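You operate a simulated robot arm through the tools that you are given. There is no shell and no other tool. Be economical: measure what you need, move in short steps, check, and stop when the job is done.

The job below is to be done with a simulated robot arm. You get a single attempt, and the scene is never put back.

TASK
Put things in order on the dining table top. At the end: the grey flask (marked "MATE") from the dining table top stands where the clear spice jar stood; the clear spice jar from the dining table top stands on top of the brown wood block; the yellow juicer is on the brown small board; the cream soap bar from the dining table top stands where the grey flask stood; whatever was shut is shut again. Leave all else as you found it, and nothing knocked over.
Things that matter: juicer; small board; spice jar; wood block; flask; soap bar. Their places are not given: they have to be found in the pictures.

Only the result counts: the job must be done as asked and must still hold three seconds after the hand-in. Knocking over, shifting, dropping, spilling or breaking anything else fails it.

THE ROBOT
A 6-joint arm with a two-finger parallel gripper, fixed in place. Base frame: the origin is at the foot of the arm, x ahead of it, y to its left, z up; the work surface is at about z = 0.76. Units: m, degrees, N and s.
With the tool pointing down near the work surface it reaches from about 0.24 to 0.64 m from the base axis. Its first joint turns from -66.0 to 66.0 degrees. Payload 2.7 kg.
The TCP is the grasp point between the finger pads, 0.023 m short of the fingertips. In the tool frame z runs along the fingers and y along their closing line. The gripper opens to 0.094 m. The fingers are 0.038 m wide and 0.01 m thick; the gripper's body (0.054 by 0.096 m) begins 0.039 m behind the TCP.
Orientation is that of the tool frame in the base frame, as a unit quaternion [x, y, z, w]. With the fingers straight down and closing along the base's y, the tool's x points along the base's -x, its y along +y and its z along -z.

THE INTERFACE
- The arm moves only by the tool nudge_tool. Its argument "deltas" is a list that holds one entry, the list of rows, each a list of 7 numbers: the shift along the tool's x, y, z in m, then the turn, a rotation vector about the tool's x, y, z in degrees, then the opening, from 0 (shut) to 1 (fully open). In form: [[[tx, ty, tz, rx, ry, rz, grip], ...]]. A call has 1 to 10 rows; each row shifts and turns the commanded pose from where the row before left it, along the tool's axes as they then stand. Each row takes 0.2 s and may step no farther than 0.05 m and 8.6 degrees from the row before; otherwise, or with a gripper value out of range, the whole call is refused. A pose out of reach is approached as far as the arm can. The call stops where the force on the tool passes 40 N (or 10 N more than at its start, if that is more) or the arm is blocked; 0.2 s more then pass. Each finger travels about 0.045 m/s and halts on what it meets, pressing with about 35 N; the grip force reading is that of the motor and also rises with nothing between the fingers. The clock runs only during rows and for 0.2 s after the last one: add rows that do not move to give the fingers time. It gives the time, the measured TCP pose, the force on the tool (base axes), the opening and the grip force at its end, in the units of the frame above (readings bear some noise).
- Cameras (640 x 400 px; columns grow to the right, rows downward): "scene" is fixed at [0.0681, -0.4382, 1.3845]; the picture's right is [0.79, -0.62, 0.00], its down [-0.46, -0.59, -0.66] and it looks along [0.41, 0.52, -0.75] (base axes); focal length 311 px, centre (320, 200). "wrist" rides on the gripper at [-0.039, 0, -0.044] in the tool frame; the picture's right is [0.00, -1.00, 0.00], its down [0.97, 0.00, -0.24] and it looks along [0.24, 0.00, 0.97] (tool axes); focal length 218 px, centre (320, 200).
- grab_frame(camera): a new picture of that camera. No time passes.
- pixel_to_xyz(camera, pixels): for up to 12 pixels [column, row] of the newest picture of that camera ("zoom" is the newest enlarged one), the place [x, y, z] in the base frame of the surface seen there, good to about 0.002 m. No time passes.
- zoom(camera, box): a new picture of the part [left, top, right, bottom] of that camera's present view, enlarged. No time passes.
- close_job(): hands the job in; it is judged then, once.

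Work in short steps. Measure before you move; look again where a grasp or a placing could have gone wrong, and mend it. You have 80 turns and 34 pictures in all, those below and enlarged ones among them. Open the gripper and draw the arm clear of the work before you hand the job in, unless the task says otherwise; then end with one line.

The tools are called after "Call:" as a command line: name --argument value ..., lists and objects as JSON in quotes. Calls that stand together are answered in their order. nudge_tool: Moves the arm, as the interface text tells. Its arguments: {"type":"object","properties":{"deltas":{"type":"array","items":{"type":"array","items":{"type":"array","items":{"type":"number"}}}}},"required":["deltas"]} The other tools are called the same way: grab_frame (camera) takes a picture; pixel_to_xyz (camera, pixels) gives the place of the surface under pixels of a picture; zoom (camera, box) takes an enlarged picture of a part of a camera's view; close_job () hands the job in.

At the start:

```text
clock: 0.0
ee_pos: [0.3254, -0.0334, 1.0645]
orientation: [0.0, 1.0, 0.0, 0.0]
contact_force: [0.1, -0.2, -0.5]
gripper_width: 0.0942
finger_force: 0.1
```

scene: 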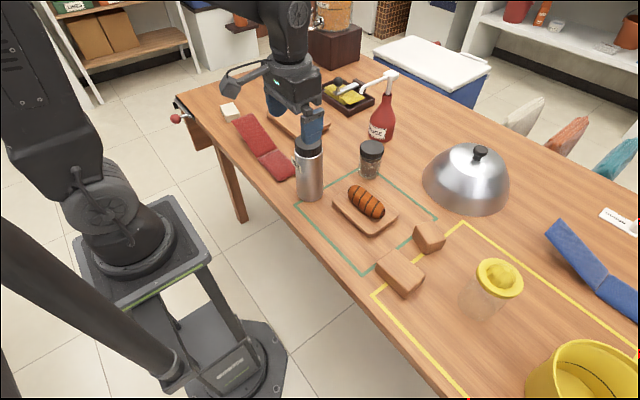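
wrist: 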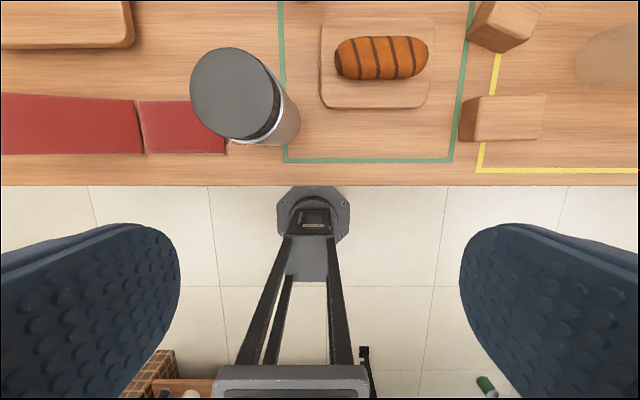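

I start by enlarging the parts of the scene that matter: the area around the flask and jar, and the blocks and juicer.

Call:
zoom --camera "scene" --box '[170, 60, 410, 210]'

Call:
zoom --camera "scene" --box '[320, 130, 640, 330]'

```text
2.67 times, centred on (290, 135) of scene
```

zoom: 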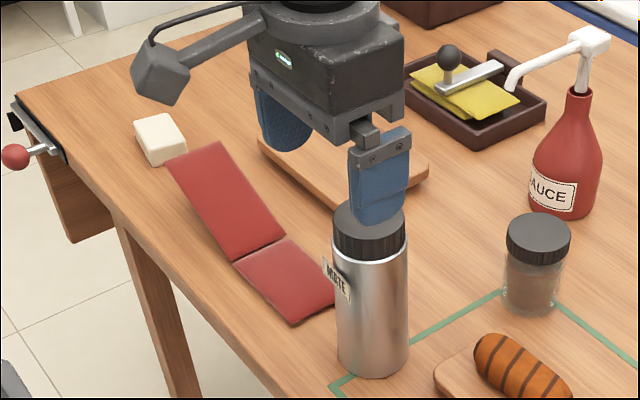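

```text
2.00 times, centred on (480, 230) of scene
```

zoom: 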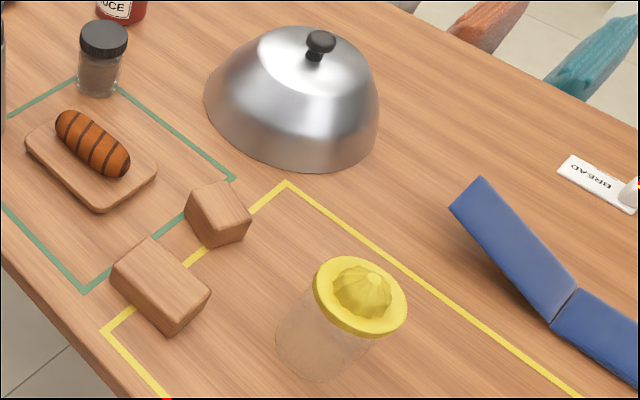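

I measure the blocks, boards, flask, jar, juicer, soap using scene pixels.

Call:
pixel_to_xyz --camera "zoom" --pixels '[[152, 239], [210, 293], [167, 322], [111, 272], [186, 194], [228, 181], [250, 218], [212, 224], [120, 263], [45, 118], [155, 168], [98, 205]]'

Call:
pixel_to_xyz --camera "scene" --pixels '[[229, 109], [222, 104], [236, 109], [231, 117], [371, 147], [370, 176], [310, 143], [312, 198], [499, 272], [482, 300], [325, 127], [300, 133]]'

```text
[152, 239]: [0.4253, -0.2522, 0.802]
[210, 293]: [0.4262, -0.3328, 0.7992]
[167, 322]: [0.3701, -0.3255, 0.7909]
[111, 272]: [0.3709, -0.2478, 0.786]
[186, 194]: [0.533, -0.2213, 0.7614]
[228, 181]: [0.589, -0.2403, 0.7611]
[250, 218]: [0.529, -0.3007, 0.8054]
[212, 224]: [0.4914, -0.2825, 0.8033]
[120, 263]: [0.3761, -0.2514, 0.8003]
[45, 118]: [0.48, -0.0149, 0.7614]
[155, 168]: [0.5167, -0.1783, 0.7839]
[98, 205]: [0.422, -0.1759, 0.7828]
```

```text
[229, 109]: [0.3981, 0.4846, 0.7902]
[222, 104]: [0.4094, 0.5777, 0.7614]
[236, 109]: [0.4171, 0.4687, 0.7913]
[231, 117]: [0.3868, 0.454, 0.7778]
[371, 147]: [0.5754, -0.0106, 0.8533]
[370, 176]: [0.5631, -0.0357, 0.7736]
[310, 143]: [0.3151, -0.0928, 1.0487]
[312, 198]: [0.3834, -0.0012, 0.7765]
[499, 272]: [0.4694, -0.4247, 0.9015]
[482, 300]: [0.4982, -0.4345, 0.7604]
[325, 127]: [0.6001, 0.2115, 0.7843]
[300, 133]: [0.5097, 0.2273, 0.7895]
```

The two wood blocks and two boards are ambiguous. I raise the arm and move it ahead to look from above with the wrist camera.

Call:
nudge_tool --deltas '[[[-0.04, -0.02, -0.015, 0, 0, 0, 1], [-0.04, -0.02, -0.015, 0, 0, 0, 1], [-0.04, -0.02, -0.015, 0, 0, 0, 1], [-0.04, -0.02, -0.015, 0, 0, 0, 1], [0, 0, 0, 0, 0, 0, 1]]]'

Call:
grab_frame --camera "wrist"

Call:
grab_frame --camera "scene"

```text
clock: 1.2
ee_pos: [0.483, -0.1138, 1.1238]
orientation: [0.001, 1.0, -0.001, 0.0]
contact_force: [0.1, -0.3, 0.4]
gripper_width: 0.0937
finger_force: 0.1
```

```text
29 pictures are left
```

wrist: 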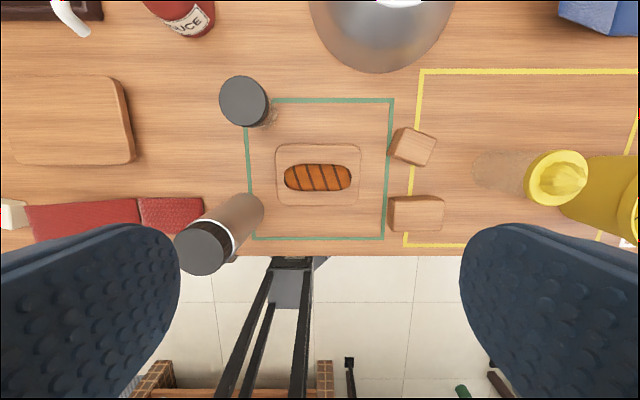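

```text
28 pictures are left
```

scene: 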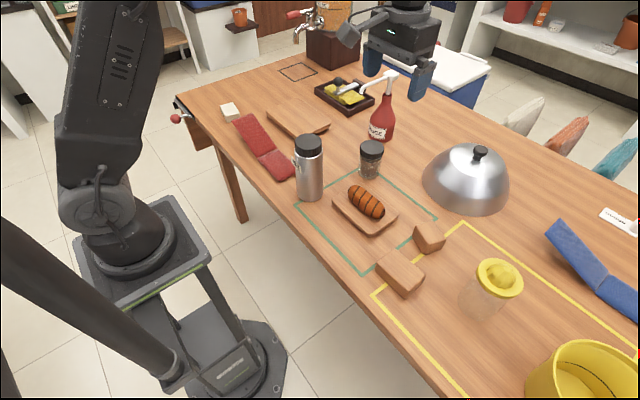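

Zoom on the blocks and boards, as their identity matters.

Call:
zoom --camera "wrist" --box '[380, 90, 620, 240]'

Call:
pixel_to_xyz --camera "wrist" --pixels '[[12, 78], [120, 78], [134, 160], [20, 163], [280, 146], [359, 146], [357, 203], [278, 203], [70, 120], [300, 153], [318, 178], [350, 178]]'

Call:
pixel_to_xyz --camera "scene" --pixels '[[308, 140], [295, 142], [322, 142], [310, 135], [315, 170], [369, 145], [361, 147], [382, 147], [370, 178], [220, 106], [228, 103], [239, 112]]'

```text
2.67 times, centred on (500, 165) of wrist
```

zoom: 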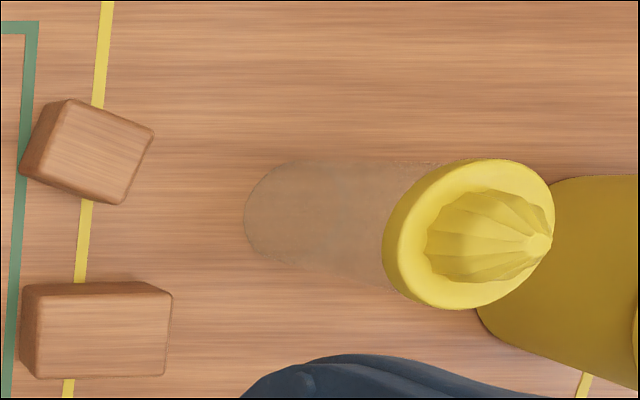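

```text
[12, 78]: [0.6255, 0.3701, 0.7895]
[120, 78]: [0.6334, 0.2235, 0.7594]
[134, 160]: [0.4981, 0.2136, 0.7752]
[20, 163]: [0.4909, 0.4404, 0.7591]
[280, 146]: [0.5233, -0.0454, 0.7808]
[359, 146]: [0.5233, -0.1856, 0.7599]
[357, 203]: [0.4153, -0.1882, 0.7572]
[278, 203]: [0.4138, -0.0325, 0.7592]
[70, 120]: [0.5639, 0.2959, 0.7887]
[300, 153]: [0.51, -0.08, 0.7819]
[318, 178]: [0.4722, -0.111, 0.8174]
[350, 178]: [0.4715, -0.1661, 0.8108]
```

```text
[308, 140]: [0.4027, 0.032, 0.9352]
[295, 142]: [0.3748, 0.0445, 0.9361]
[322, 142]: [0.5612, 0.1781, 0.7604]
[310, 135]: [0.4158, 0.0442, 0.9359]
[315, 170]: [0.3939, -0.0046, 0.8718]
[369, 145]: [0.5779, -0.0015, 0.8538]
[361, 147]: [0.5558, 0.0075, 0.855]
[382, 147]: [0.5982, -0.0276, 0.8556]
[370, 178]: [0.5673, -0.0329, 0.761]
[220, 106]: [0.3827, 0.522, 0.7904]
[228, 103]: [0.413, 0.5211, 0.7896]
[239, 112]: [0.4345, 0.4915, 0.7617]
```

I look closer at both blocks, and measure their corners.

Call:
zoom --camera "scene" --box '[360, 210, 456, 270]'

Call:
pixel_to_xyz --camera "wrist" --pixels '[[408, 130], [436, 139], [425, 163], [396, 154], [415, 146], [398, 200], [443, 200], [441, 228], [395, 228], [420, 213], [556, 177], [241, 101]]'

```text
6.67 times, centred on (408, 240) of scene
```

zoom: 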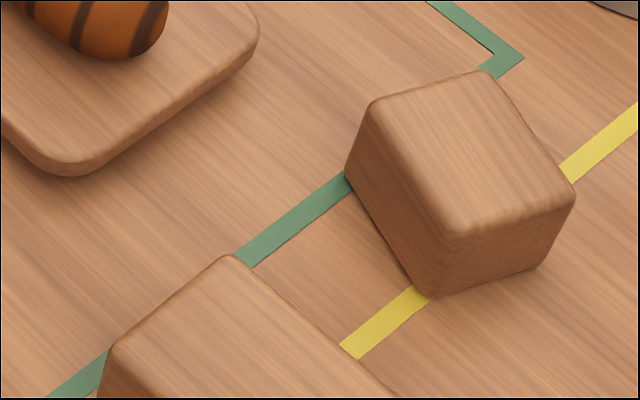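

```text
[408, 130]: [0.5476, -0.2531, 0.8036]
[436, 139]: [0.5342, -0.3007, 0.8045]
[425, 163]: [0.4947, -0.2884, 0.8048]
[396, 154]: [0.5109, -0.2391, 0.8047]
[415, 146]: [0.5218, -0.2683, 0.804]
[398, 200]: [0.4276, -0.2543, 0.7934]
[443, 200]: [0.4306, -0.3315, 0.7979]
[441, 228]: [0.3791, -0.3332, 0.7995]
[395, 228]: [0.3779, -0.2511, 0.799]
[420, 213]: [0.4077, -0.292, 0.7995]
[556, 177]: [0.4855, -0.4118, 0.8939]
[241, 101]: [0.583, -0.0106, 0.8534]
```

I take the long block (0.08 × 0.055, fits the jar) as the wood block and the empty left board as the small board. Now I measure the juicer, soap, jar and flask outlines.

Call:
zoom --camera "scene" --box '[440, 240, 552, 330]'

Call:
pixel_to_xyz --camera "wrist" --pixels '[[530, 160], [527, 185], [545, 204], [562, 204], [583, 190], [587, 165], [575, 152], [550, 153], [232, 80], [225, 110], [262, 88], [255, 124]]'

Call:
pixel_to_xyz --camera "scene" --pixels '[[230, 104], [238, 110], [224, 117], [228, 121], [222, 111], [295, 140], [321, 141], [308, 150], [309, 136], [300, 146], [240, 117], [233, 121]]'

```text
4.44 times, centred on (496, 285) of scene
```

zoom: 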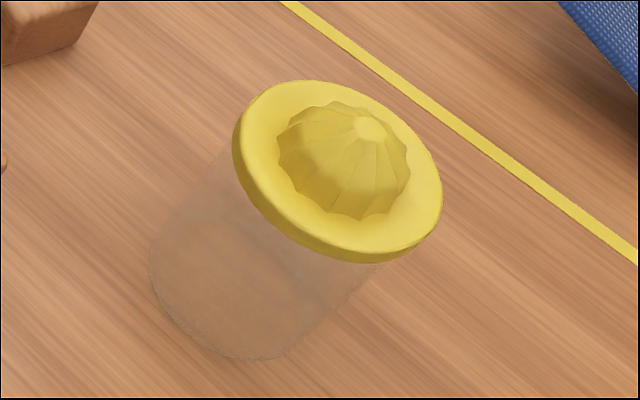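

```text
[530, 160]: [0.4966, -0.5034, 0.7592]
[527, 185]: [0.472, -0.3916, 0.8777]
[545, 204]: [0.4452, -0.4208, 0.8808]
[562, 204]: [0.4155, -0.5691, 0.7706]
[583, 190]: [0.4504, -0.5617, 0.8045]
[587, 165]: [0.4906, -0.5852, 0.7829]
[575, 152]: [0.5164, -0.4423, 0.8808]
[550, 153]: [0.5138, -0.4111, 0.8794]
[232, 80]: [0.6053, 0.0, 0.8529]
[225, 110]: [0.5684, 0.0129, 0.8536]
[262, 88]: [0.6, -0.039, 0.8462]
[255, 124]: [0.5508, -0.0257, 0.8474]
```

```text
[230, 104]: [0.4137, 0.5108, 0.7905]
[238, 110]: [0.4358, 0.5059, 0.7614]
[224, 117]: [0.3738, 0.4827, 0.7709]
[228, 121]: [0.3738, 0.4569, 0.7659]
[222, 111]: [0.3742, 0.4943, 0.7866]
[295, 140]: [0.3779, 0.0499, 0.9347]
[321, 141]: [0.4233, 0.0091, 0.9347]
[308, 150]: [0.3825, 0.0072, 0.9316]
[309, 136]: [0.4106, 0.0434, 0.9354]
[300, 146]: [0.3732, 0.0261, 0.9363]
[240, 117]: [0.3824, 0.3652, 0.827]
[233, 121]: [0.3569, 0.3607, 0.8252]
```

The juicer's rim centre is about (0.481, -0.431), z 0.88, diameter about 0.083; flask centre (0.40, 0.03), soap about (0.398, 0.488). I go above the juicer first and check with the wrist camera.

Call:
nudge_tool --deltas '[[[0, -0.045, 0.012, 0, 0, 0, 1], [0, -0.045, 0.012, 0, 0, 0, 1], [0, -0.045, 0.012, 0, 0, 0, 1], [0, -0.045, 0.012, 0, 0, 0, 1], [0, -0.045, 0.012, 0, 0, 0, 1], [0, -0.045, 0.012, 0, 0, 0, 1], [0.002, -0.047, 0.012, 0, 0, 0, 1], [0, 0, 0, 0, 0, 0, 1], [0, 0, 0, 0, 0, 0, 1]]]'

Call:
grab_frame --camera "wrist"

```text
clock: 3.2
ee_pos: [0.469, -0.4088, 1.0389]
orientation: [0.0, 1.0, 0.0, 0.0]
contact_force: [0.3, 0.2, -0.4]
gripper_width: 0.0937
finger_force: 0.0
out of reach, approached as far as the arm can: row 7
```

```text
24 pictures are left
```

wrist: 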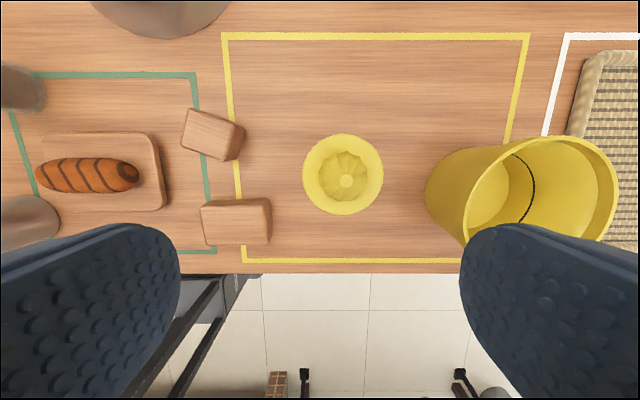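

The juicer rim spans columns 302–384, rows 134–215 at the limit of reach at this height. I measure its rim precisely.

Call:
pixel_to_xyz --camera "wrist" --pixels '[[305, 174], [381, 174], [343, 137], [343, 212], [316, 147], [370, 147], [316, 202], [370, 202], [347, 181], [343, 150], [440, 160], [540, 140]]'

```text
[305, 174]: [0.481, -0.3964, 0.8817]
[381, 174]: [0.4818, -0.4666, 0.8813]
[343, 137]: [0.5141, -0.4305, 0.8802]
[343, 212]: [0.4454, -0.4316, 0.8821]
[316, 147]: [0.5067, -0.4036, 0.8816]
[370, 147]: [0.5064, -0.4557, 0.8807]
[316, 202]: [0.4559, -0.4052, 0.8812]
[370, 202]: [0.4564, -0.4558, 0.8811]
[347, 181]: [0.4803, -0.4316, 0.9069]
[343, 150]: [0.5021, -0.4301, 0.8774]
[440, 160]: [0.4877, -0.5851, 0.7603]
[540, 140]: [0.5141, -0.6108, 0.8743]
```

Centre (0.480, -0.431), diameter about 0.076, cone top 0.907. I go lower where reach is better, then correct.

Call:
nudge_tool --deltas '[[[0, 0, 0.04, 0, 0, 0, 1], [0, 0, 0.04, 0, 0, 0, 1], [0, 0, 0, 0, 0, 0, 1]]]'

```text
clock: 4.0
ee_pos: [0.468, -0.4088, 0.9568]
orientation: [0.0, 1.0, 0.0, 0.0]
contact_force: [-0.4, 0.2, -0.5]
gripper_width: 0.0939
finger_force: 0.1
```

Now shift to the juicer's centre while still above the cone (fingertips 0.934).

Call:
nudge_tool --deltas '[[[-0.006, -0.011, 0, 0, 0, 0, 1], [-0.006, -0.011, 0, 0, 0, 0, 1], [0, 0, 0, 0, 0, 0, 1]]]'

```text
clock: 4.8
ee_pos: [0.473, -0.4198, 0.9586]
orientation: [0.0, 1.0, 0.0, 0.0]
contact_force: [-0.7, -0.6, -0.2]
gripper_width: 0.0939
finger_force: 0.1
out of reach, approached as far as the arm can: row 2
```

Reach ends at r ≈ 0.633 here, while the juicer is at r = 0.645. I turn the gripper so it closes tangentially (yaw −42°), so that a small radial shortfall does not matter.

Call:
nudge_tool --deltas '[[[0.001, 0, 0, 0, 0, 8.4, 1], [0, 0, 0, 0, 0, 8.4, 1], [0, 0, 0, 0, 0, 8.4, 1], [0, 0, 0, 0, 0, 8.4, 1], [0, -0.0035, 0, 0, 0, 8.4, 1], [0, 0, 0, 0, 0, 0, 1], [0, 0, 0, 0, 0, 0, 1]]]'

Call:
grab_frame --camera "wrist"

```text
clock: 6.4
ee_pos: [0.4712, -0.4224, 0.9583]
orientation: [0.359, 0.933, 0.0, 0.001]
contact_force: [1.0, 0.3, 0.1]
gripper_width: 0.0941
finger_force: 0.0
```

```text
23 pictures are left
```

wrist: 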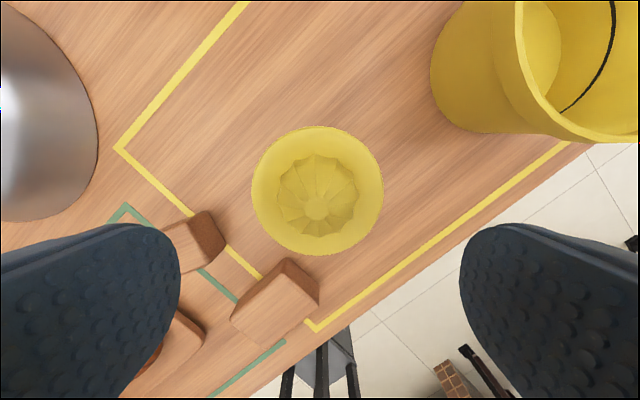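

The rim is centred at column 317, well aligned. I go down 0.083 and then slide outward.

Call:
nudge_tool --deltas '[[[0, 0, 0.03, 0, 0, 0, 1], [0, 0, 0.03, 0, 0, 0, 1], [0, 0, 0.022, 0, 0, 0, 1], [-0.006, 0, 0, 0, 0, 0, 1], [-0.005, 0, 0, 0, 0, 0, 1], [0, 0, 0, 0, 0, 0, 1]]]'

```text
clock: 7.8
ee_pos: [0.4779, -0.4296, 0.8765]
orientation: [0.359, 0.933, 0.0, 0.0]
contact_force: [-0.1, 0.4, 1.0]
gripper_width: 0.0939
finger_force: 0.1
```

TCP is at (0.478, -0.430, 0.8765), nearly centred; I close the gripper.

Call:
nudge_tool --deltas '[[[0, 0, 0, 0, 0, 0, 0.6], [0, 0, 0, 0, 0, 0, 0.4], [0, 0, 0, 0, 0, 0, 0.4], [0, 0, 0, 0, 0, 0, 0.4]]]'

```text
clock: 8.8
ee_pos: [0.4778, -0.4305, 0.877]
orientation: [0.359, 0.933, -0.001, 0.0]
contact_force: [1.2, 1.6, -0.9]
gripper_width: 0.0746
finger_force: 34.8
```

Gripped at 0.0746. I lift a little, drawing inward to stay in reach.

Call:
nudge_tool --deltas '[[[0, 0, -0.02, 0, 0, 0, 0.4], [0.012, 0, -0.03, 0, 0, 0, 0.4], [0.015, 0, -0.04, 0, 0, 0, 0.4], [0.015, 0, -0.04, 0, 0, 0, 0.4], [0.015, 0, -0.04, 0, 0, 0, 0.4], [0.02, 0, -0.03, 0, 0, 0, 0.4], [0, 0, 0, 0, 0, 0, 0.4]]]'

Call:
grab_frame --camera "scene"

```text
clock: 10.4
ee_pos: [0.4216, -0.38, 1.0743]
orientation: [0.358, 0.934, 0.0, 0.0]
contact_force: [-0.6, 0.3, -2.0]
gripper_width: 0.0746
finger_force: 34.9
```

```text
22 pictures are left
```

scene: 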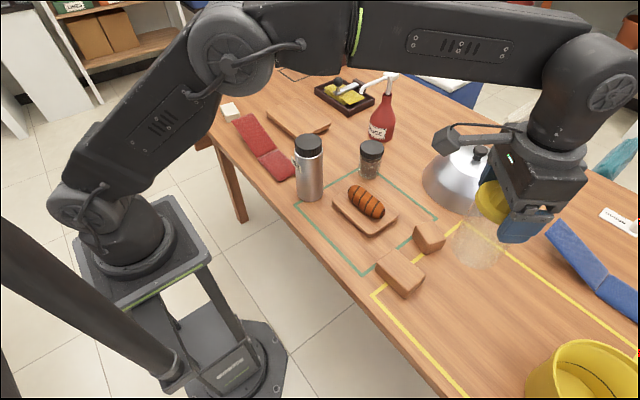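

The whole juicer came up. Before crossing, I check where the sauce pump, jar and flask stand relative to the path.

Call:
pixel_to_xyz --camera "scene" --pixels '[[363, 87], [390, 75], [382, 115], [298, 113], [276, 110], [329, 126], [301, 143], [268, 122]]'

Call:
nudge_tool --deltas '[[[0.0241, 0.0375, 0, 0, 0, 0, 0.4], [0.0241, 0.0375, 0, 0, 0, 0, 0.4], [0.0241, 0.0375, 0, 0, 0, 0, 0.4], [0.0241, 0.0375, 0, 0, 0, 0, 0.4], [0.0241, 0.0375, 0, 0, 0, 0, 0.4], [0.0241, 0.0375, 0, 0, 0, 0, 0.4], [0.0241, 0.0375, 0, 0, 0, 0, 0.4], [0, 0, 0, 0, 0, 0, 0.4]]]'

```text
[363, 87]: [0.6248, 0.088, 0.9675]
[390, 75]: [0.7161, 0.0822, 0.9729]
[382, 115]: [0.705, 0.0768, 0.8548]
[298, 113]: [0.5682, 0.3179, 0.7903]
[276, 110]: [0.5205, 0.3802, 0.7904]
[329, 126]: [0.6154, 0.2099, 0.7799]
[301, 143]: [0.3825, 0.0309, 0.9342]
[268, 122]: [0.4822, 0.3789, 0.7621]
```

```text
clock: 12.2
ee_pos: [0.4719, -0.0744, 1.0753]
orientation: [0.358, 0.934, 0.0, 0.0]
contact_force: [-0.1, -0.5, -2.4]
gripper_width: 0.0747
finger_force: 34.9
```

The spout tip (0.625, 0.088) is about 0.12 off the path. I continue to above the board.

Call:
nudge_tool --deltas '[[[0.0242, 0.0377, 0, 0, 0, 0, 0.4], [0.0242, 0.0377, 0, 0, 0, 0, 0.4], [0.0242, 0.0377, 0, 0, 0, 0, 0.4], [0.0242, 0.0377, 0, 0, 0, 0, 0.4], [0.0242, 0.0377, 0, 0, 0, 0, 0.4], [0.0242, 0.0377, 0, 0, 0, 0, 0.4], [0.0242, 0.0377, 0, 0, 0, 0, 0.4], [0.0242, 0.0377, 0, 0, 0, 0, 0.4], [0, 0, 0, 0, 0, 0, 0.4]]]'

Call:
grab_frame --camera "wrist"

```text
clock: 14.2
ee_pos: [0.5326, 0.2832, 1.077]
orientation: [0.358, 0.934, 0.0, 0.0]
contact_force: [-0.1, 0.0, -2.3]
gripper_width: 0.0745
finger_force: 35.2
```

```text
21 pictures are left
```

wrist: 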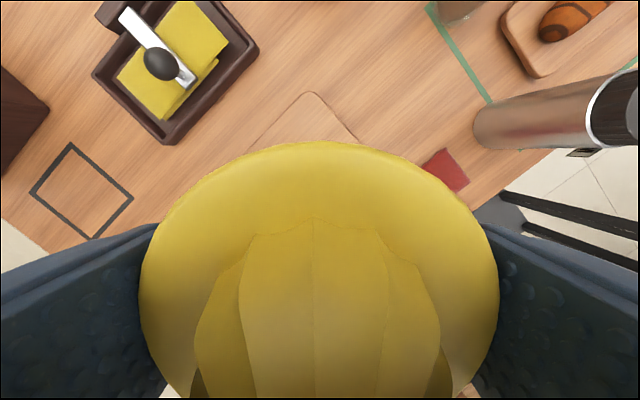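

Over the board at (0.533, 0.283). I lower, shift slightly outward to the board middle, to just above the board (target TCP 0.9055).

Call:
nudge_tool --deltas '[[[0, 0, 0.04, 0, 0, 0, 0.4], [0, 0, 0.04, 0, 0, 0, 0.4], [-0.003, 0.019, 0.02, 0, 0, 0, 0.4], [0, 0, 0.03, 0, 0, 0, 0.4], [0, 0, 0.025, 0, 0, 0, 0.4], [0, 0, 0.01, 0, 0, 0, 0.4], [0, 0, 0, 0, 0, 0, 0.4]]]'

Call:
zoom --camera "scene" --box '[220, 40, 412, 160]'

```text
clock: 15.8
ee_pos: [0.5451, 0.2968, 0.9097]
orientation: [0.358, 0.934, 0.001, 0.001]
contact_force: [-0.7, -0.2, -2.2]
gripper_width: 0.0744
finger_force: 35.2
```

```text
3.33 times, centred on (316, 100) of scene
```

zoom: 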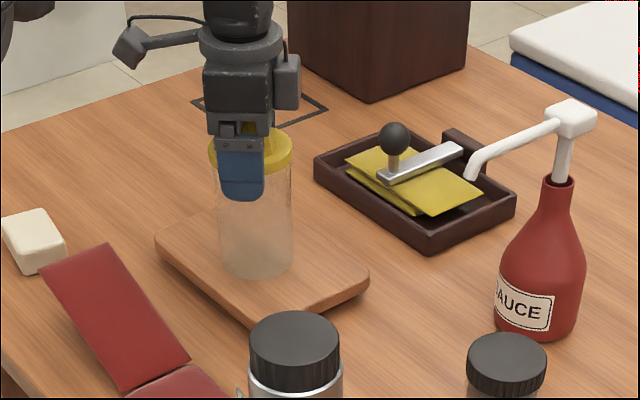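

The juicer is above the board within its edges. I lower the last 4 mm gently.

Call:
nudge_tool --deltas '[[[0, 0, 0.002, 0, 0, 0, 0.4], [0, 0, 0.002, 0, 0, 0, 0.4], [0, 0, 0.0005, 0, 0, 0, 0.4]]]'

```text
clock: 16.6
ee_pos: [0.5455, 0.296, 0.9051]
orientation: [0.358, 0.934, 0.0, 0.0]
contact_force: [-0.1, 0.9, -1.7]
gripper_width: 0.0744
finger_force: 35.6
```

Force is only slightly changed from the carried weight; one more small step down.

Call:
nudge_tool --deltas '[[[0, 0, 0.001, 0, 0, 0, 0.4], [0, 0, 0.001, 0, 0, 0, 0.4]]]'

```text
clock: 17.2
ee_pos: [0.5452, 0.2965, 0.9055]
orientation: [0.358, 0.934, 0.001, 0.0]
contact_force: [-2.9, 0.0, 6.4]
gripper_width: 0.0745
finger_force: 34.9
```

Contact now reads +6.4 N: it stands on the board. I release and rise.

Call:
nudge_tool --deltas '[[[0, 0, 0, 0, 0, 0, 0.85], [0, 0, 0, 0, 0, 0, 1], [0, 0, 0, 0, 0, 0, 1], [0, 0, -0.02, 0, 0, 0, 1], [0, 0, -0.04, 0, 0, 0, 1], [0.01, 0, -0.04, 0, 0, 0, 1], [0.01, 0, -0.04, 0, 0, 0, 1], [0, 0, 0, 0, 0, 0, 1]]]'

Call:
zoom --camera "scene" --box '[180, 60, 404, 200]'

```text
clock: 19.0
ee_pos: [0.5297, 0.311, 1.0474]
orientation: [0.358, 0.934, 0.0, 0.0]
contact_force: [-0.8, 0.0, -1.1]
gripper_width: 0.0939
finger_force: 0.0
```

```text
2.86 times, centred on (292, 130) of scene
```

zoom: 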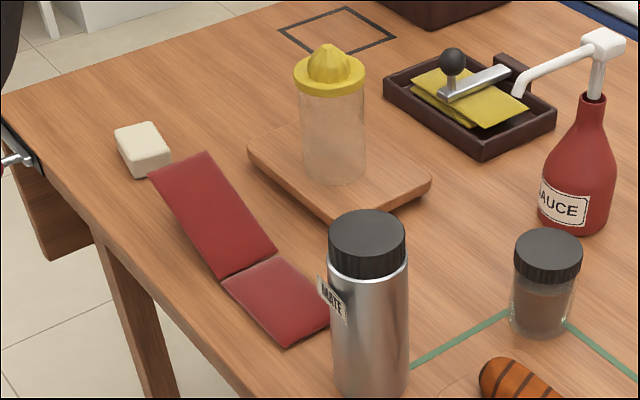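

The juicer stands well. Next the jar at (0.578, -0.013): I turn back to yaw 0 and move toward it, above the spout's height.

Call:
nudge_tool --deltas '[[[0, 0, -0.005, 0, 0, -8.4, 1], [0, 0, -0.005, 0, 0, -8.4, 1], [0, 0, 0, 0, 0, -8.4, 1], [0, 0, 0, 0, 0, -8.4, 1], [0, 0, 0, 0, 0, -8.4, 1], [0, -0.04, 0, 0, 0, 0, 1], [0, -0.04, 0, 0, 0, 0, 1], [0, -0.04, 0, 0, 0, 0, 1], [0, -0.04, 0, 0, 0, 0, 1], [0, 0, 0, 0, 0, 0, 1]]]'

Call:
nudge_tool --deltas '[[[0, -0.04, 0, 0, 0, 0, 1], [0, -0.04, 0, 0, 0, 0, 1], [0, -0.04, 0, 0, 0, 0, 1], [0, -0.044, 0, 0, 0, 0, 1], [-0.03, 0, 0, 0, 0, 0, 1], [0, 0, 0, 0, 0, 0, 1], [0, 0, 0, 0, 0, 0, 1]]]'

Call:
grab_frame --camera "wrist"

```text
clock: 21.2
ee_pos: [0.5296, 0.1502, 1.0552]
orientation: [0.0, 1.0, 0.0, 0.0]
contact_force: [-0.4, -0.3, 0.6]
gripper_width: 0.0941
finger_force: 0.0
```

```text
clock: 22.8
ee_pos: [0.5604, -0.017, 1.0527]
orientation: [0.0, 1.0, 0.0, 0.0]
contact_force: [0.2, -0.6, 0.0]
gripper_width: 0.0941
finger_force: 0.1
```

```text
18 pictures are left
```

wrist: 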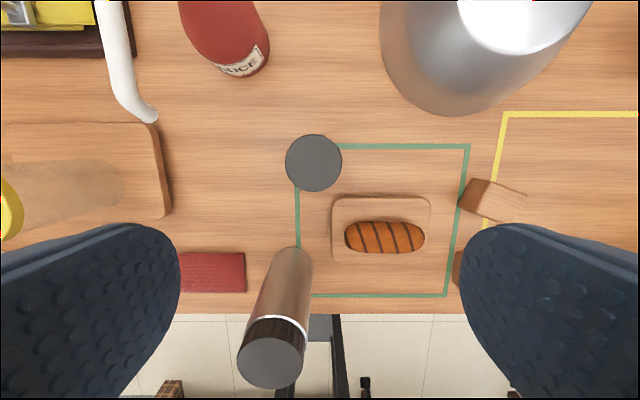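

The jar's lid spans columns 285–342, rows 134–191; flask cap at (270, 362). I measure both exactly.

Call:
pixel_to_xyz --camera "wrist" --pixels '[[288, 162], [339, 162], [314, 137], [314, 188], [314, 162], [242, 362], [299, 362], [270, 342], [270, 384], [270, 362], [153, 116], [115, 80]]'

```text
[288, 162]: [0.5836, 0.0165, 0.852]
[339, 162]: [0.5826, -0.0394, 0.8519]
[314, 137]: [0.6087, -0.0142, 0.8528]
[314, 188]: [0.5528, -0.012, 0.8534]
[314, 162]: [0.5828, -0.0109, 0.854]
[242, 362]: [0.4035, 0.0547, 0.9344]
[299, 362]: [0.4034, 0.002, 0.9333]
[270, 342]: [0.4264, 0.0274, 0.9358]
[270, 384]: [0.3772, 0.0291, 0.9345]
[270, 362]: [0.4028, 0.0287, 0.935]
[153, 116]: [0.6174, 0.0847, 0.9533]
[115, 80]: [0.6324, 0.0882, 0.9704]
```

Jar centre (0.581, -0.012), lid top 0.853; flask centre (0.402, 0.0285). I align over the jar and descend to TCP 0.83.

Call:
nudge_tool --deltas '[[[-0.01, 0.0025, 0.03, 0, 0, 0, 1], [-0.0106, 0.0025, 0.03, 0, 0, 0, 1], [0, 0, 0.03, 0, 0, 0, 1], [0, 0, 0.03, 0, 0, 0, 1], [0, 0, 0.03, 0, 0, 0, 1], [0, 0, 0, 0, 0, 0, 1]]]'

Call:
grab_frame --camera "wrist"

```text
clock: 24.2
ee_pos: [0.5826, -0.0123, 0.9049]
orientation: [-0.001, 1.0, 0.0, 0.0]
contact_force: [0.6, 0.3, -0.4]
gripper_width: 0.0938
finger_force: 0.0
```

```text
17 pictures are left
```

wrist: 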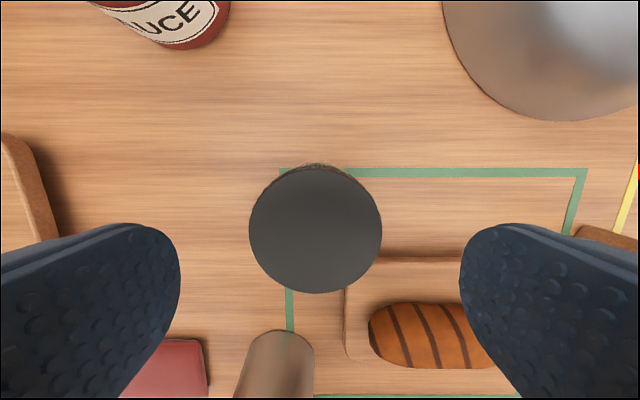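

Centred (columns 249–382). I descend 0.075 and close on the lid.

Call:
nudge_tool --deltas '[[[0, 0.001, 0.03, 0, 0, 0, 1], [0, 0, 0.03, 0, 0, 0, 1], [0, 0, 0.015, 0, 0, 0, 1], [0, 0, 0, 0, 0, 0, 0.6], [0, 0, 0, 0, 0, 0, 0.3], [0, 0, 0, 0, 0, 0, 0.3], [0, 0, 0, 0, 0, 0, 0.3], [0, 0, 0, 0, 0, 0, 0.3]]]'

```text
clock: 26.0
ee_pos: [0.5805, -0.0097, 0.8299]
orientation: [0.0, 1.0, 0.0, 0.0]
contact_force: [-0.4, 0.5, -0.1]
gripper_width: 0.0629
finger_force: 35.2
```

Gripped at 0.063. I lift and check nothing slips.

Call:
nudge_tool --deltas '[[[0, 0, -0.02, 0, 0, 0, 0.3], [0, 0, -0.04, 0, 0, 0, 0.3], [0, 0, -0.04, 0, 0, 0, 0.3], [0, 0, -0.04, 0, 0, 0, 0.3], [0.0223, -0.035, 0, 0, 0, 0, 0.3], [0.0223, -0.035, 0, 0, 0, 0, 0.3], [0.0223, -0.035, 0, 0, 0, 0, 0.3], [0.0223, -0.035, 0, 0, 0, 0, 0.3], [0, 0, 0, 0, 0, 0, 0.3]]]'

Call:
zoom --camera "scene" --box '[270, 80, 590, 280]'

```text
clock: 28.0
ee_pos: [0.4908, -0.1491, 0.9697]
orientation: [0.001, 1.0, 0.0, 0.0]
contact_force: [-0.4, -0.4, -2.8]
gripper_width: 0.0629
finger_force: 34.6
```

```text
2.00 times, centred on (430, 180) of scene
```

zoom: 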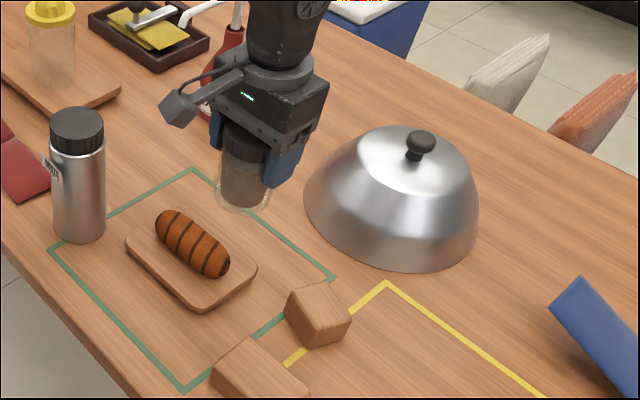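

The jar is held well. I carry it over the long block (0.402, -0.2915) and lower to just above.

Call:
nudge_tool --deltas '[[[0.0222, -0.0356, 0, 0, 0, 0, 0.3], [0.0222, -0.0356, 0, 0, 0, 0, 0.3], [0.0222, -0.0356, 0, 0, 0, 0, 0.3], [0.0222, -0.0356, 0, 0, 0, 0, 0.3], [0, 0, 0.03, 0, 0, 0, 0.3], [0, 0, 0.03, 0, 0, 0, 0.3], [0, 0, 0.03, 0, 0, 0, 0.3], [0, 0, 0, 0, 0, 0, 0.3]]]'

Call:
zoom --camera "scene" --box '[330, 190, 490, 310]'

```text
clock: 29.8
ee_pos: [0.4005, -0.2916, 0.8789]
orientation: [0.0, 1.0, 0.0, 0.0]
contact_force: [0.6, -0.1, -3.2]
gripper_width: 0.0627
finger_force: 34.7
```

```text
3.33 times, centred on (410, 250) of scene
```

zoom: 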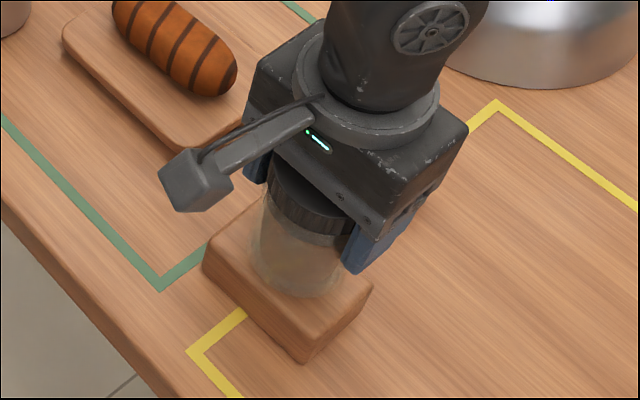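

The jar sits centred over the block; I lower gently until contact.

Call:
nudge_tool --deltas '[[[-0.001, 0, 0.005, 0, 0, 0, 0.3], [0, 0, 0.003, 0, 0, 0, 0.3], [0, 0, 0.001, 0, 0, 0, 0.3], [0, 0, 0.001, 0, 0, 0, 0.3]]]'

```text
clock: 30.8
ee_pos: [0.4027, -0.2905, 0.8691]
orientation: [0.0, 1.0, 0.0, 0.0]
contact_force: [0.5, -0.3, -3.4]
gripper_width: 0.0628
finger_force: 35.2
```

Still the full weight on the tool; I go on in 1 mm steps.

Call:
nudge_tool --deltas '[[[0, 0, 0.001, 0, 0, 0, 0.3], [0, 0, 0.001, 0, 0, 0, 0.3]]]'

```text
clock: 31.4
ee_pos: [0.403, -0.2915, 0.8685]
orientation: [0.0, 1.0, 0.0, 0.001]
contact_force: [-4.7, 3.0, 12.0]
gripper_width: 0.0625
finger_force: 34.3
```

Contact (+12 N). I release and rise straight up, then look.

Call:
nudge_tool --deltas '[[[0, 0, -0.0005, 0, 0, 0, 0.75], [0, 0, 0, 0, 0, 0, 1], [0, 0, 0, 0, 0, 0, 1], [0, 0, 0, 0, 0, 0, 1], [0, 0, -0.03, 0, 0, 0, 1], [0, 0, -0.04, 0, 0, 0, 1], [0, 0, -0.04, 0, 0, 0, 1], [0, 0, -0.04, 0, 0, 0, 1], [0, 0, -0.04, 0, 0, 0, 1], [0, 0, 0, 0, 0, 0, 1]]]'

Call:
zoom --camera "scene" --box '[330, 190, 490, 310]'

```text
clock: 33.6
ee_pos: [0.4011, -0.2916, 1.0601]
orientation: [0.0, 1.0, 0.0, 0.001]
contact_force: [0.6, 0.5, 0.0]
gripper_width: 0.0939
finger_force: 0.0
```

```text
3.33 times, centred on (410, 250) of scene
```

zoom: 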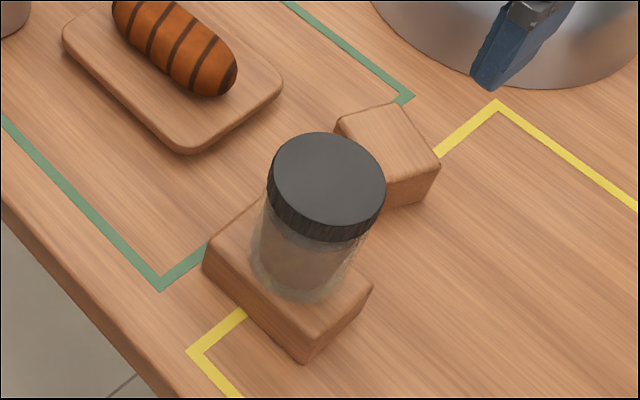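

The jar stands centred on the long block. Now the flask: I check its label position and go above it.

Call:
nudge_tool --deltas '[[[0, 0.04, 0, 0, 0, 0, 1], [0, 0.04, 0, 0, 0, 0, 1], [0, 0.04, 0, 0, 0, 0, 1], [0, 0.04, 0, 0, 0, 0, 1], [0, 0.04, 0, 0, 0, 0, 1], [0, 0.04, 0, 0, 0, 0, 1], [0, 0.04, 0, 0, 0, 0, 1], [-0.001, 0.04, 0, 0, 0, 0, 1], [0, 0, 0, 0, 0, 0, 1]]]'

Call:
grab_frame --camera "wrist"

Call:
zoom --camera "scene" --box '[262, 120, 358, 210]'

```text
clock: 35.6
ee_pos: [0.4036, 0.0296, 1.0561]
orientation: [0.0, 1.0, 0.0, 0.0]
contact_force: [0.6, -0.2, -0.1]
gripper_width: 0.094
finger_force: 0.1
```

```text
13 pictures are left
```

wrist: 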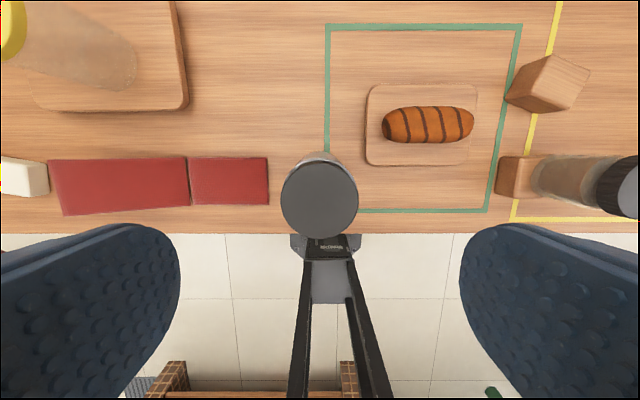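

```text
4.44 times, centred on (310, 165) of scene
```

zoom: 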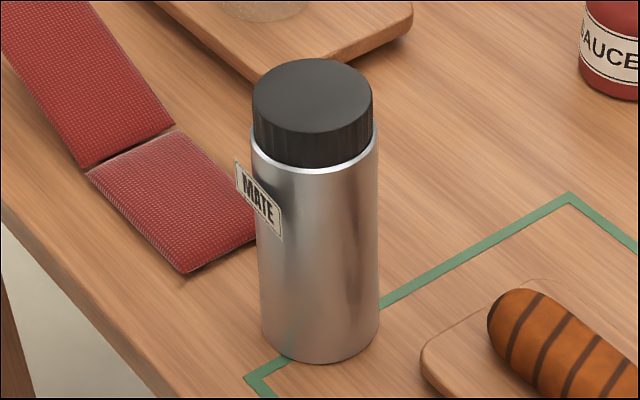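

The cap is centred in the wrist view (281–358) and the label faces −x, away from the fingers. I measure the cap again and then lower to TCP 0.903.

Call:
pixel_to_xyz --camera "wrist" --pixels '[[284, 200], [355, 200], [320, 165], [320, 235], [60, 180], [266, 180], [24, 178], [40, 163], [44, 196], [10, 160]]'

Call:
nudge_tool --deltas '[[[0, 0, 0.04, 0, 0, 0, 1], [0, 0, 0.04, 0, 0, 0, 1], [0, 0, 0.04, 0, 0, 0, 1], [0, 0, 0.033, 0, 0, 0, 1], [0, 0, 0, 0, 0, 0, 1]]]'

```text
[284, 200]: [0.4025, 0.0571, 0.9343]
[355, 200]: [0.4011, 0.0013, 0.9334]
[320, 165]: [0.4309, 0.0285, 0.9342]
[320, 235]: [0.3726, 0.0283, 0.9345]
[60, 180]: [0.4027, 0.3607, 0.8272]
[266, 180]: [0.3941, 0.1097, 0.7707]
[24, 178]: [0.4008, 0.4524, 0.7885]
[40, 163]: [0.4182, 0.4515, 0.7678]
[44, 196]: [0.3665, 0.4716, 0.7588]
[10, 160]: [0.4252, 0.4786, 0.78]
```

```text
clock: 36.8
ee_pos: [0.4049, 0.0286, 0.9015]
orientation: [0.0, 1.0, 0.0, 0.0]
contact_force: [-0.8, 0.1, 0.4]
gripper_width: 0.094
finger_force: 0.1
```

Position good; I close on the flask.

Call:
nudge_tool --deltas '[[[0.0025, 0, 0, 0, 0, 0, 1], [0, 0, 0, 0, 0, 0, 0.6], [0, 0, 0, 0, 0, 0, 0.3], [0, 0, 0, 0, 0, 0, 0.3], [0, 0, 0, 0, 0, 0, 0.3], [0, 0, 0, 0, 0, 0, 0.3]]]'

```text
clock: 38.2
ee_pos: [0.4027, 0.0286, 0.9048]
orientation: [0.0, 1.0, 0.001, 0.0]
contact_force: [0.4, 1.4, 1.6]
gripper_width: 0.0731
finger_force: 34.7
```

Held at 0.073. I lift and check.

Call:
nudge_tool --deltas '[[[0, 0, -0.015, 0, 0, 0, 0.3], [0, 0, -0.03, 0, 0, 0, 0.3], [0, 0, -0.04, 0, 0, 0, 0.3], [0, 0, -0.02, 0, 0, 0, 0.3], [0, 0, 0, 0, 0, 0, 0.3]]]'

Call:
zoom --camera "scene" --box '[220, 60, 444, 200]'

```text
clock: 39.4
ee_pos: [0.4034, 0.0286, 1.0093]
orientation: [0.0, 1.0, 0.0, 0.0]
contact_force: [-0.2, -1.3, -4.3]
gripper_width: 0.0729
finger_force: 34.7
```

```text
2.86 times, centred on (332, 130) of scene
```

zoom: 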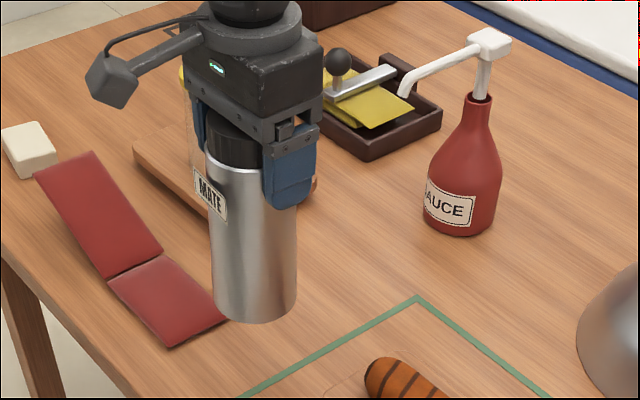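

The flask is lifted upright. I carry it to the jar's old place (0.581, -0.011), first moving away from the spout side.

Call:
nudge_tool --deltas '[[[-0.03, -0.013, 0, 0, 0, 0, 0.3], [-0.03, -0.0133, 0, 0, 0, 0, 0.3], [-0.03, -0.0133, 0, 0, 0, 0, 0.3], [-0.03, 0, 0, 0, 0, 0, 0.3], [-0.03, 0, 0, 0, 0, 0, 0.3], [-0.0276, 0, 0, 0, 0, 0, 0.3], [0, 0, 0.03, 0, 0, 0, 0.3], [0, 0, 0.03, 0, 0, 0, 0.3], [0, 0, 0.03, 0, 0, 0, 0.3], [0, 0, 0, 0, 0, 0, 0.3]]]'

Call:
zoom --camera "scene" --box '[280, 60, 504, 200]'

```text
clock: 41.6
ee_pos: [0.5818, -0.0141, 0.9191]
orientation: [0.0, 1.0, -0.001, 0.0]
contact_force: [-0.4, -0.7, -3.5]
gripper_width: 0.073
finger_force: 35.5
```

```text
2.86 times, centred on (392, 130) of scene
```

zoom: 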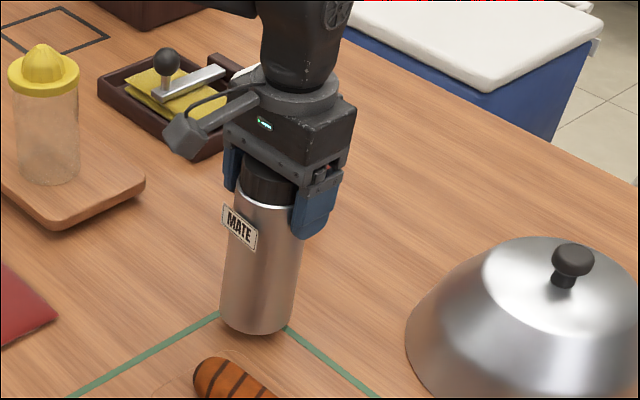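

I lower the remaining ~15 mm in small steps.

Call:
nudge_tool --deltas '[[[0, 0.002, 0.008, 0, 0, 0, 0.3], [0, 0, 0.003, 0, 0, 0, 0.3], [0, 0, 0.0015, 0, 0, 0, 0.3], [0, 0, 0.001, 0, 0, 0, 0.3]]]'

```text
clock: 42.6
ee_pos: [0.58, -0.0087, 0.9063]
orientation: [0.0, 1.0, 0.0, 0.0]
contact_force: [-1.5, 0.4, -3.1]
gripper_width: 0.0728
finger_force: 35.4
```

Not yet touching; more 1 mm steps.

Call:
nudge_tool --deltas '[[[0, -0.001, 0.001, 0, 0, 0, 0.3], [0, 0, 0.001, 0, 0, 0, 0.3], [0, 0, 0.001, 0, 0, 0, 0.3]]]'

```text
clock: 43.4
ee_pos: [0.5809, -0.0109, 0.9037]
orientation: [0.0, 1.0, -0.001, 0.0]
contact_force: [-0.1, 0.7, -2.6]
gripper_width: 0.0727
finger_force: 35.3
```

Still carrying; continue.

Call:
nudge_tool --deltas '[[[0, 0, 0.001, 0, 0, 0, 0.3], [0, 0, 0.001, 0, 0, 0, 0.3]]]'

```text
clock: 44.0
ee_pos: [0.5805, -0.0094, 0.9033]
orientation: [0.0, 1.0, 0.0, 0.001]
contact_force: [-5.6, 1.5, 12.7]
gripper_width: 0.0728
finger_force: 35.1
```

Contact (+12.7 N). Release and rise straight up.

Call:
nudge_tool --deltas '[[[0, 0, -0.0005, 0, 0, 0, 0.85], [0, 0, 0, 0, 0, 0, 1], [0, 0, 0, 0, 0, 0, 1], [0, 0, -0.02, 0, 0, 0, 1], [0, 0, -0.04, 0, 0, 0, 1], [0, 0, -0.04, 0, 0, 0, 1], [0.02, 0, -0.03, 0, 0, 0, 1], [0.03, 0, 0, 0, 0, 0, 1], [0.04, 0.0, 0, 0, 0, 0, 1], [0, 0, 0, 0, 0, 0, 1]]]'

Call:
grab_frame --camera "scene"

```text
clock: 46.2
ee_pos: [0.4881, -0.0073, 1.0336]
orientation: [0.0, 1.0, 0.0, 0.0]
contact_force: [-0.1, -0.6, 0.0]
gripper_width: 0.094
finger_force: 0.1
```

```text
9 pictures are left
```

scene: 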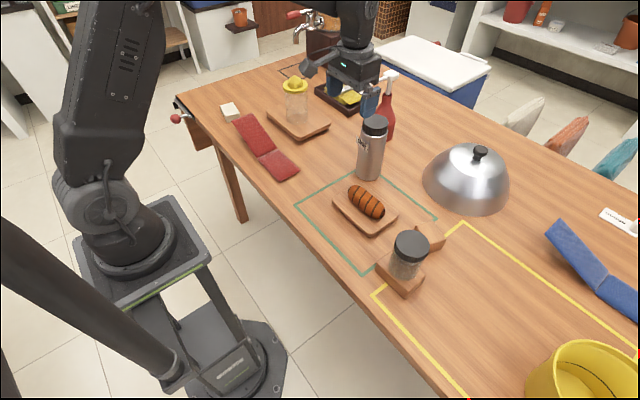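

Flask stands upright at the jar's place. Now I go toward the soap, over the red card, keeping high.

Call:
nudge_tool --deltas '[[[0.03, 0.025, 0, 0, 0, 0, 1], [0.03, 0.03, 0, 0, 0, 0, 1], [0.03, 0.035, 0, 0, 0, 0, 1], [0.005, 0.045, 0, 0, 0, 0, 1], [0, 0.048, 0, 0, 0, 0, 1], [0, 0.048, 0, 0, 0, 0, 1], [0, 0.048, 0, 0, 0, 0, 1], [0, 0.048, 0, 0, 0, 0, 1], [0, 0.048, 0, 0, 0, 0, 1], [0, 0.048, 0, 0, 0, 0, 1]]]'

Call:
grab_frame --camera "wrist"

```text
clock: 48.4
ee_pos: [0.3966, 0.4163, 1.0322]
orientation: [0.0, 1.0, 0.0, -0.001]
contact_force: [-0.2, 0.7, -0.1]
gripper_width: 0.0939
finger_force: 0.0
```

```text
8 pictures are left
```

wrist: 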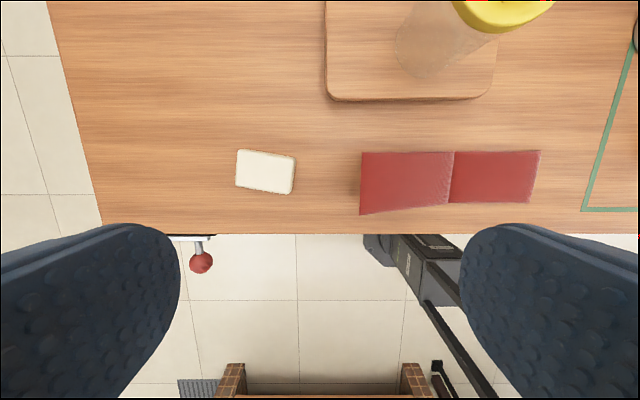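

The soap is clear of the card: corners near (239,150), (295,157), (291,194), (235,187). I measure them.

Call:
pixel_to_xyz --camera "wrist" --pixels '[[240, 152], [293, 159], [289, 192], [237, 184], [265, 172], [365, 155], [363, 210], [265, 154], [264, 189], [238, 168], [291, 175]]'

```text
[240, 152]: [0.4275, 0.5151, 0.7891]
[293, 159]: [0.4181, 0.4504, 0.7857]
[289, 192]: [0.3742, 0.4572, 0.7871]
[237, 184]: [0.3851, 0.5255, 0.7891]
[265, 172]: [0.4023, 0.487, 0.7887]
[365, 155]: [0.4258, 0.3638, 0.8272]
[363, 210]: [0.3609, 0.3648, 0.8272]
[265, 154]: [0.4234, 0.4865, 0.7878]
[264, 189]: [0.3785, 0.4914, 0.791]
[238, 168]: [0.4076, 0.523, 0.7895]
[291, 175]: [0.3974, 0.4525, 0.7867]
```

Soap centre (0.4015, 0.487), 0.07 × 0.045, turned about 9°. I lower, yaw 9°, and shift above it.

Call:
nudge_tool --deltas '[[[0, 0, 0.045, 0, 0, 8.5, 1], [0, 0, 0.045, 0, 0, 0.5, 1], [0, 0, 0.04, 0, 0, 0, 1], [0.003, 0.0353, 0, 0, 0, 0, 1], [0.003, 0.0353, 0, 0, 0, 0, 1], [0, 0, 0.02, 0, 0, 0, 1], [0, 0, 0, 0, 0, 0, 1]]]'

Call:
grab_frame --camera "wrist"

```text
clock: 50.0
ee_pos: [0.3994, 0.4842, 0.8798]
orientation: [0.078, 0.997, 0.0, 0.0]
contact_force: [0.6, -0.5, -0.3]
gripper_width: 0.0941
finger_force: 0.1
```

```text
7 pictures are left
```

wrist: 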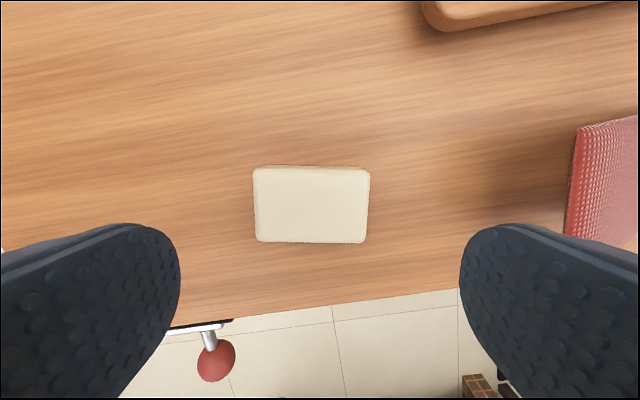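

Aligned (soap 253–370, slight +y offset of 3 mm). I descend to TCP 0.789 and close.

Call:
nudge_tool --deltas '[[[-0.001, 0.003, 0.04, 0, 0, 0, 1], [0, 0, 0.03, 0, 0, 0, 1], [0, 0, 0.015, 0, 0, 0, 1], [0, 0, 0.005, 0, 0, 0, 1], [0, 0, 0, 0, 0, 0, 0.75], [0, 0, 0, 0, 0, 0, 0.5], [0, 0, 0, 0, 0, 0, 0.4], [0, 0, 0, 0, 0, 0, 0.4], [0, 0, 0, 0, 0, 0, 0.4]]]'

```text
clock: 52.0
ee_pos: [0.4011, 0.485, 0.7922]
orientation: [0.079, 0.997, 0.0, 0.0]
contact_force: [-0.4, 0.2, -0.4]
gripper_width: 0.0743
finger_force: 35.6
```

Held at 0.074. I lift clear.

Call:
nudge_tool --deltas '[[[0, 0, -0.02, 0, 0, 0, 0.4], [0, 0, -0.04, 0, 0, 0, 0.4], [0, -0.02, -0.04, 0, 0, 0, 0.4], [0, -0.02, -0.04, 0, 0, 0, 0.4], [0, 0, -0.04, 0, 0, 0, 0.4], [0, 0, 0, 0, 0, 0, 0.4]]]'

Call:
zoom --camera "scene" --box '[180, 40, 340, 160]'

```text
clock: 53.4
ee_pos: [0.3964, 0.4469, 0.9725]
orientation: [0.079, 0.997, 0.0, 0.0]
contact_force: [0.2, -0.5, -1.0]
gripper_width: 0.0743
finger_force: 34.7
```

```text
3.33 times, centred on (260, 100) of scene
```

zoom: 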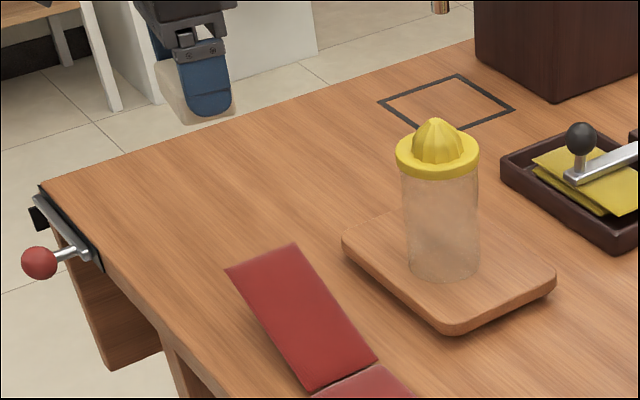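

The soap is held. I carry it along y to the flask's old place (0.402, 0.0285).

Call:
nudge_tool --deltas '[[[-0.00708, -0.04125, 0, 0, 0, 0, 0.4], [-0.00708, -0.04125, 0, 0, 0, 0, 0.4], [-0.00708, -0.04125, 0, 0, 0, 0, 0.4], [-0.00708, -0.04125, 0, 0, 0, 0, 0.4], [-0.00708, -0.04125, 0, 0, 0, 0, 0.4], [-0.00708, -0.04125, 0, 0, 0, 0, 0.4], [-0.00708, -0.04125, 0, 0, 0, 0, 0.4], [-0.00708, -0.04125, 0, 0, 0, 0, 0.4], [-0.00708, -0.04125, 0, 0, 0, 0, 0.4], [-0.00708, -0.04125, 0, 0, 0, 0, 0.4]]]'

```text
clock: 55.6
ee_pos: [0.4018, 0.0278, 0.9729]
orientation: [0.079, 0.997, 0.0, 0.0]
contact_force: [-0.5, -0.1, -1.3]
gripper_width: 0.0743
finger_force: 35.2
```

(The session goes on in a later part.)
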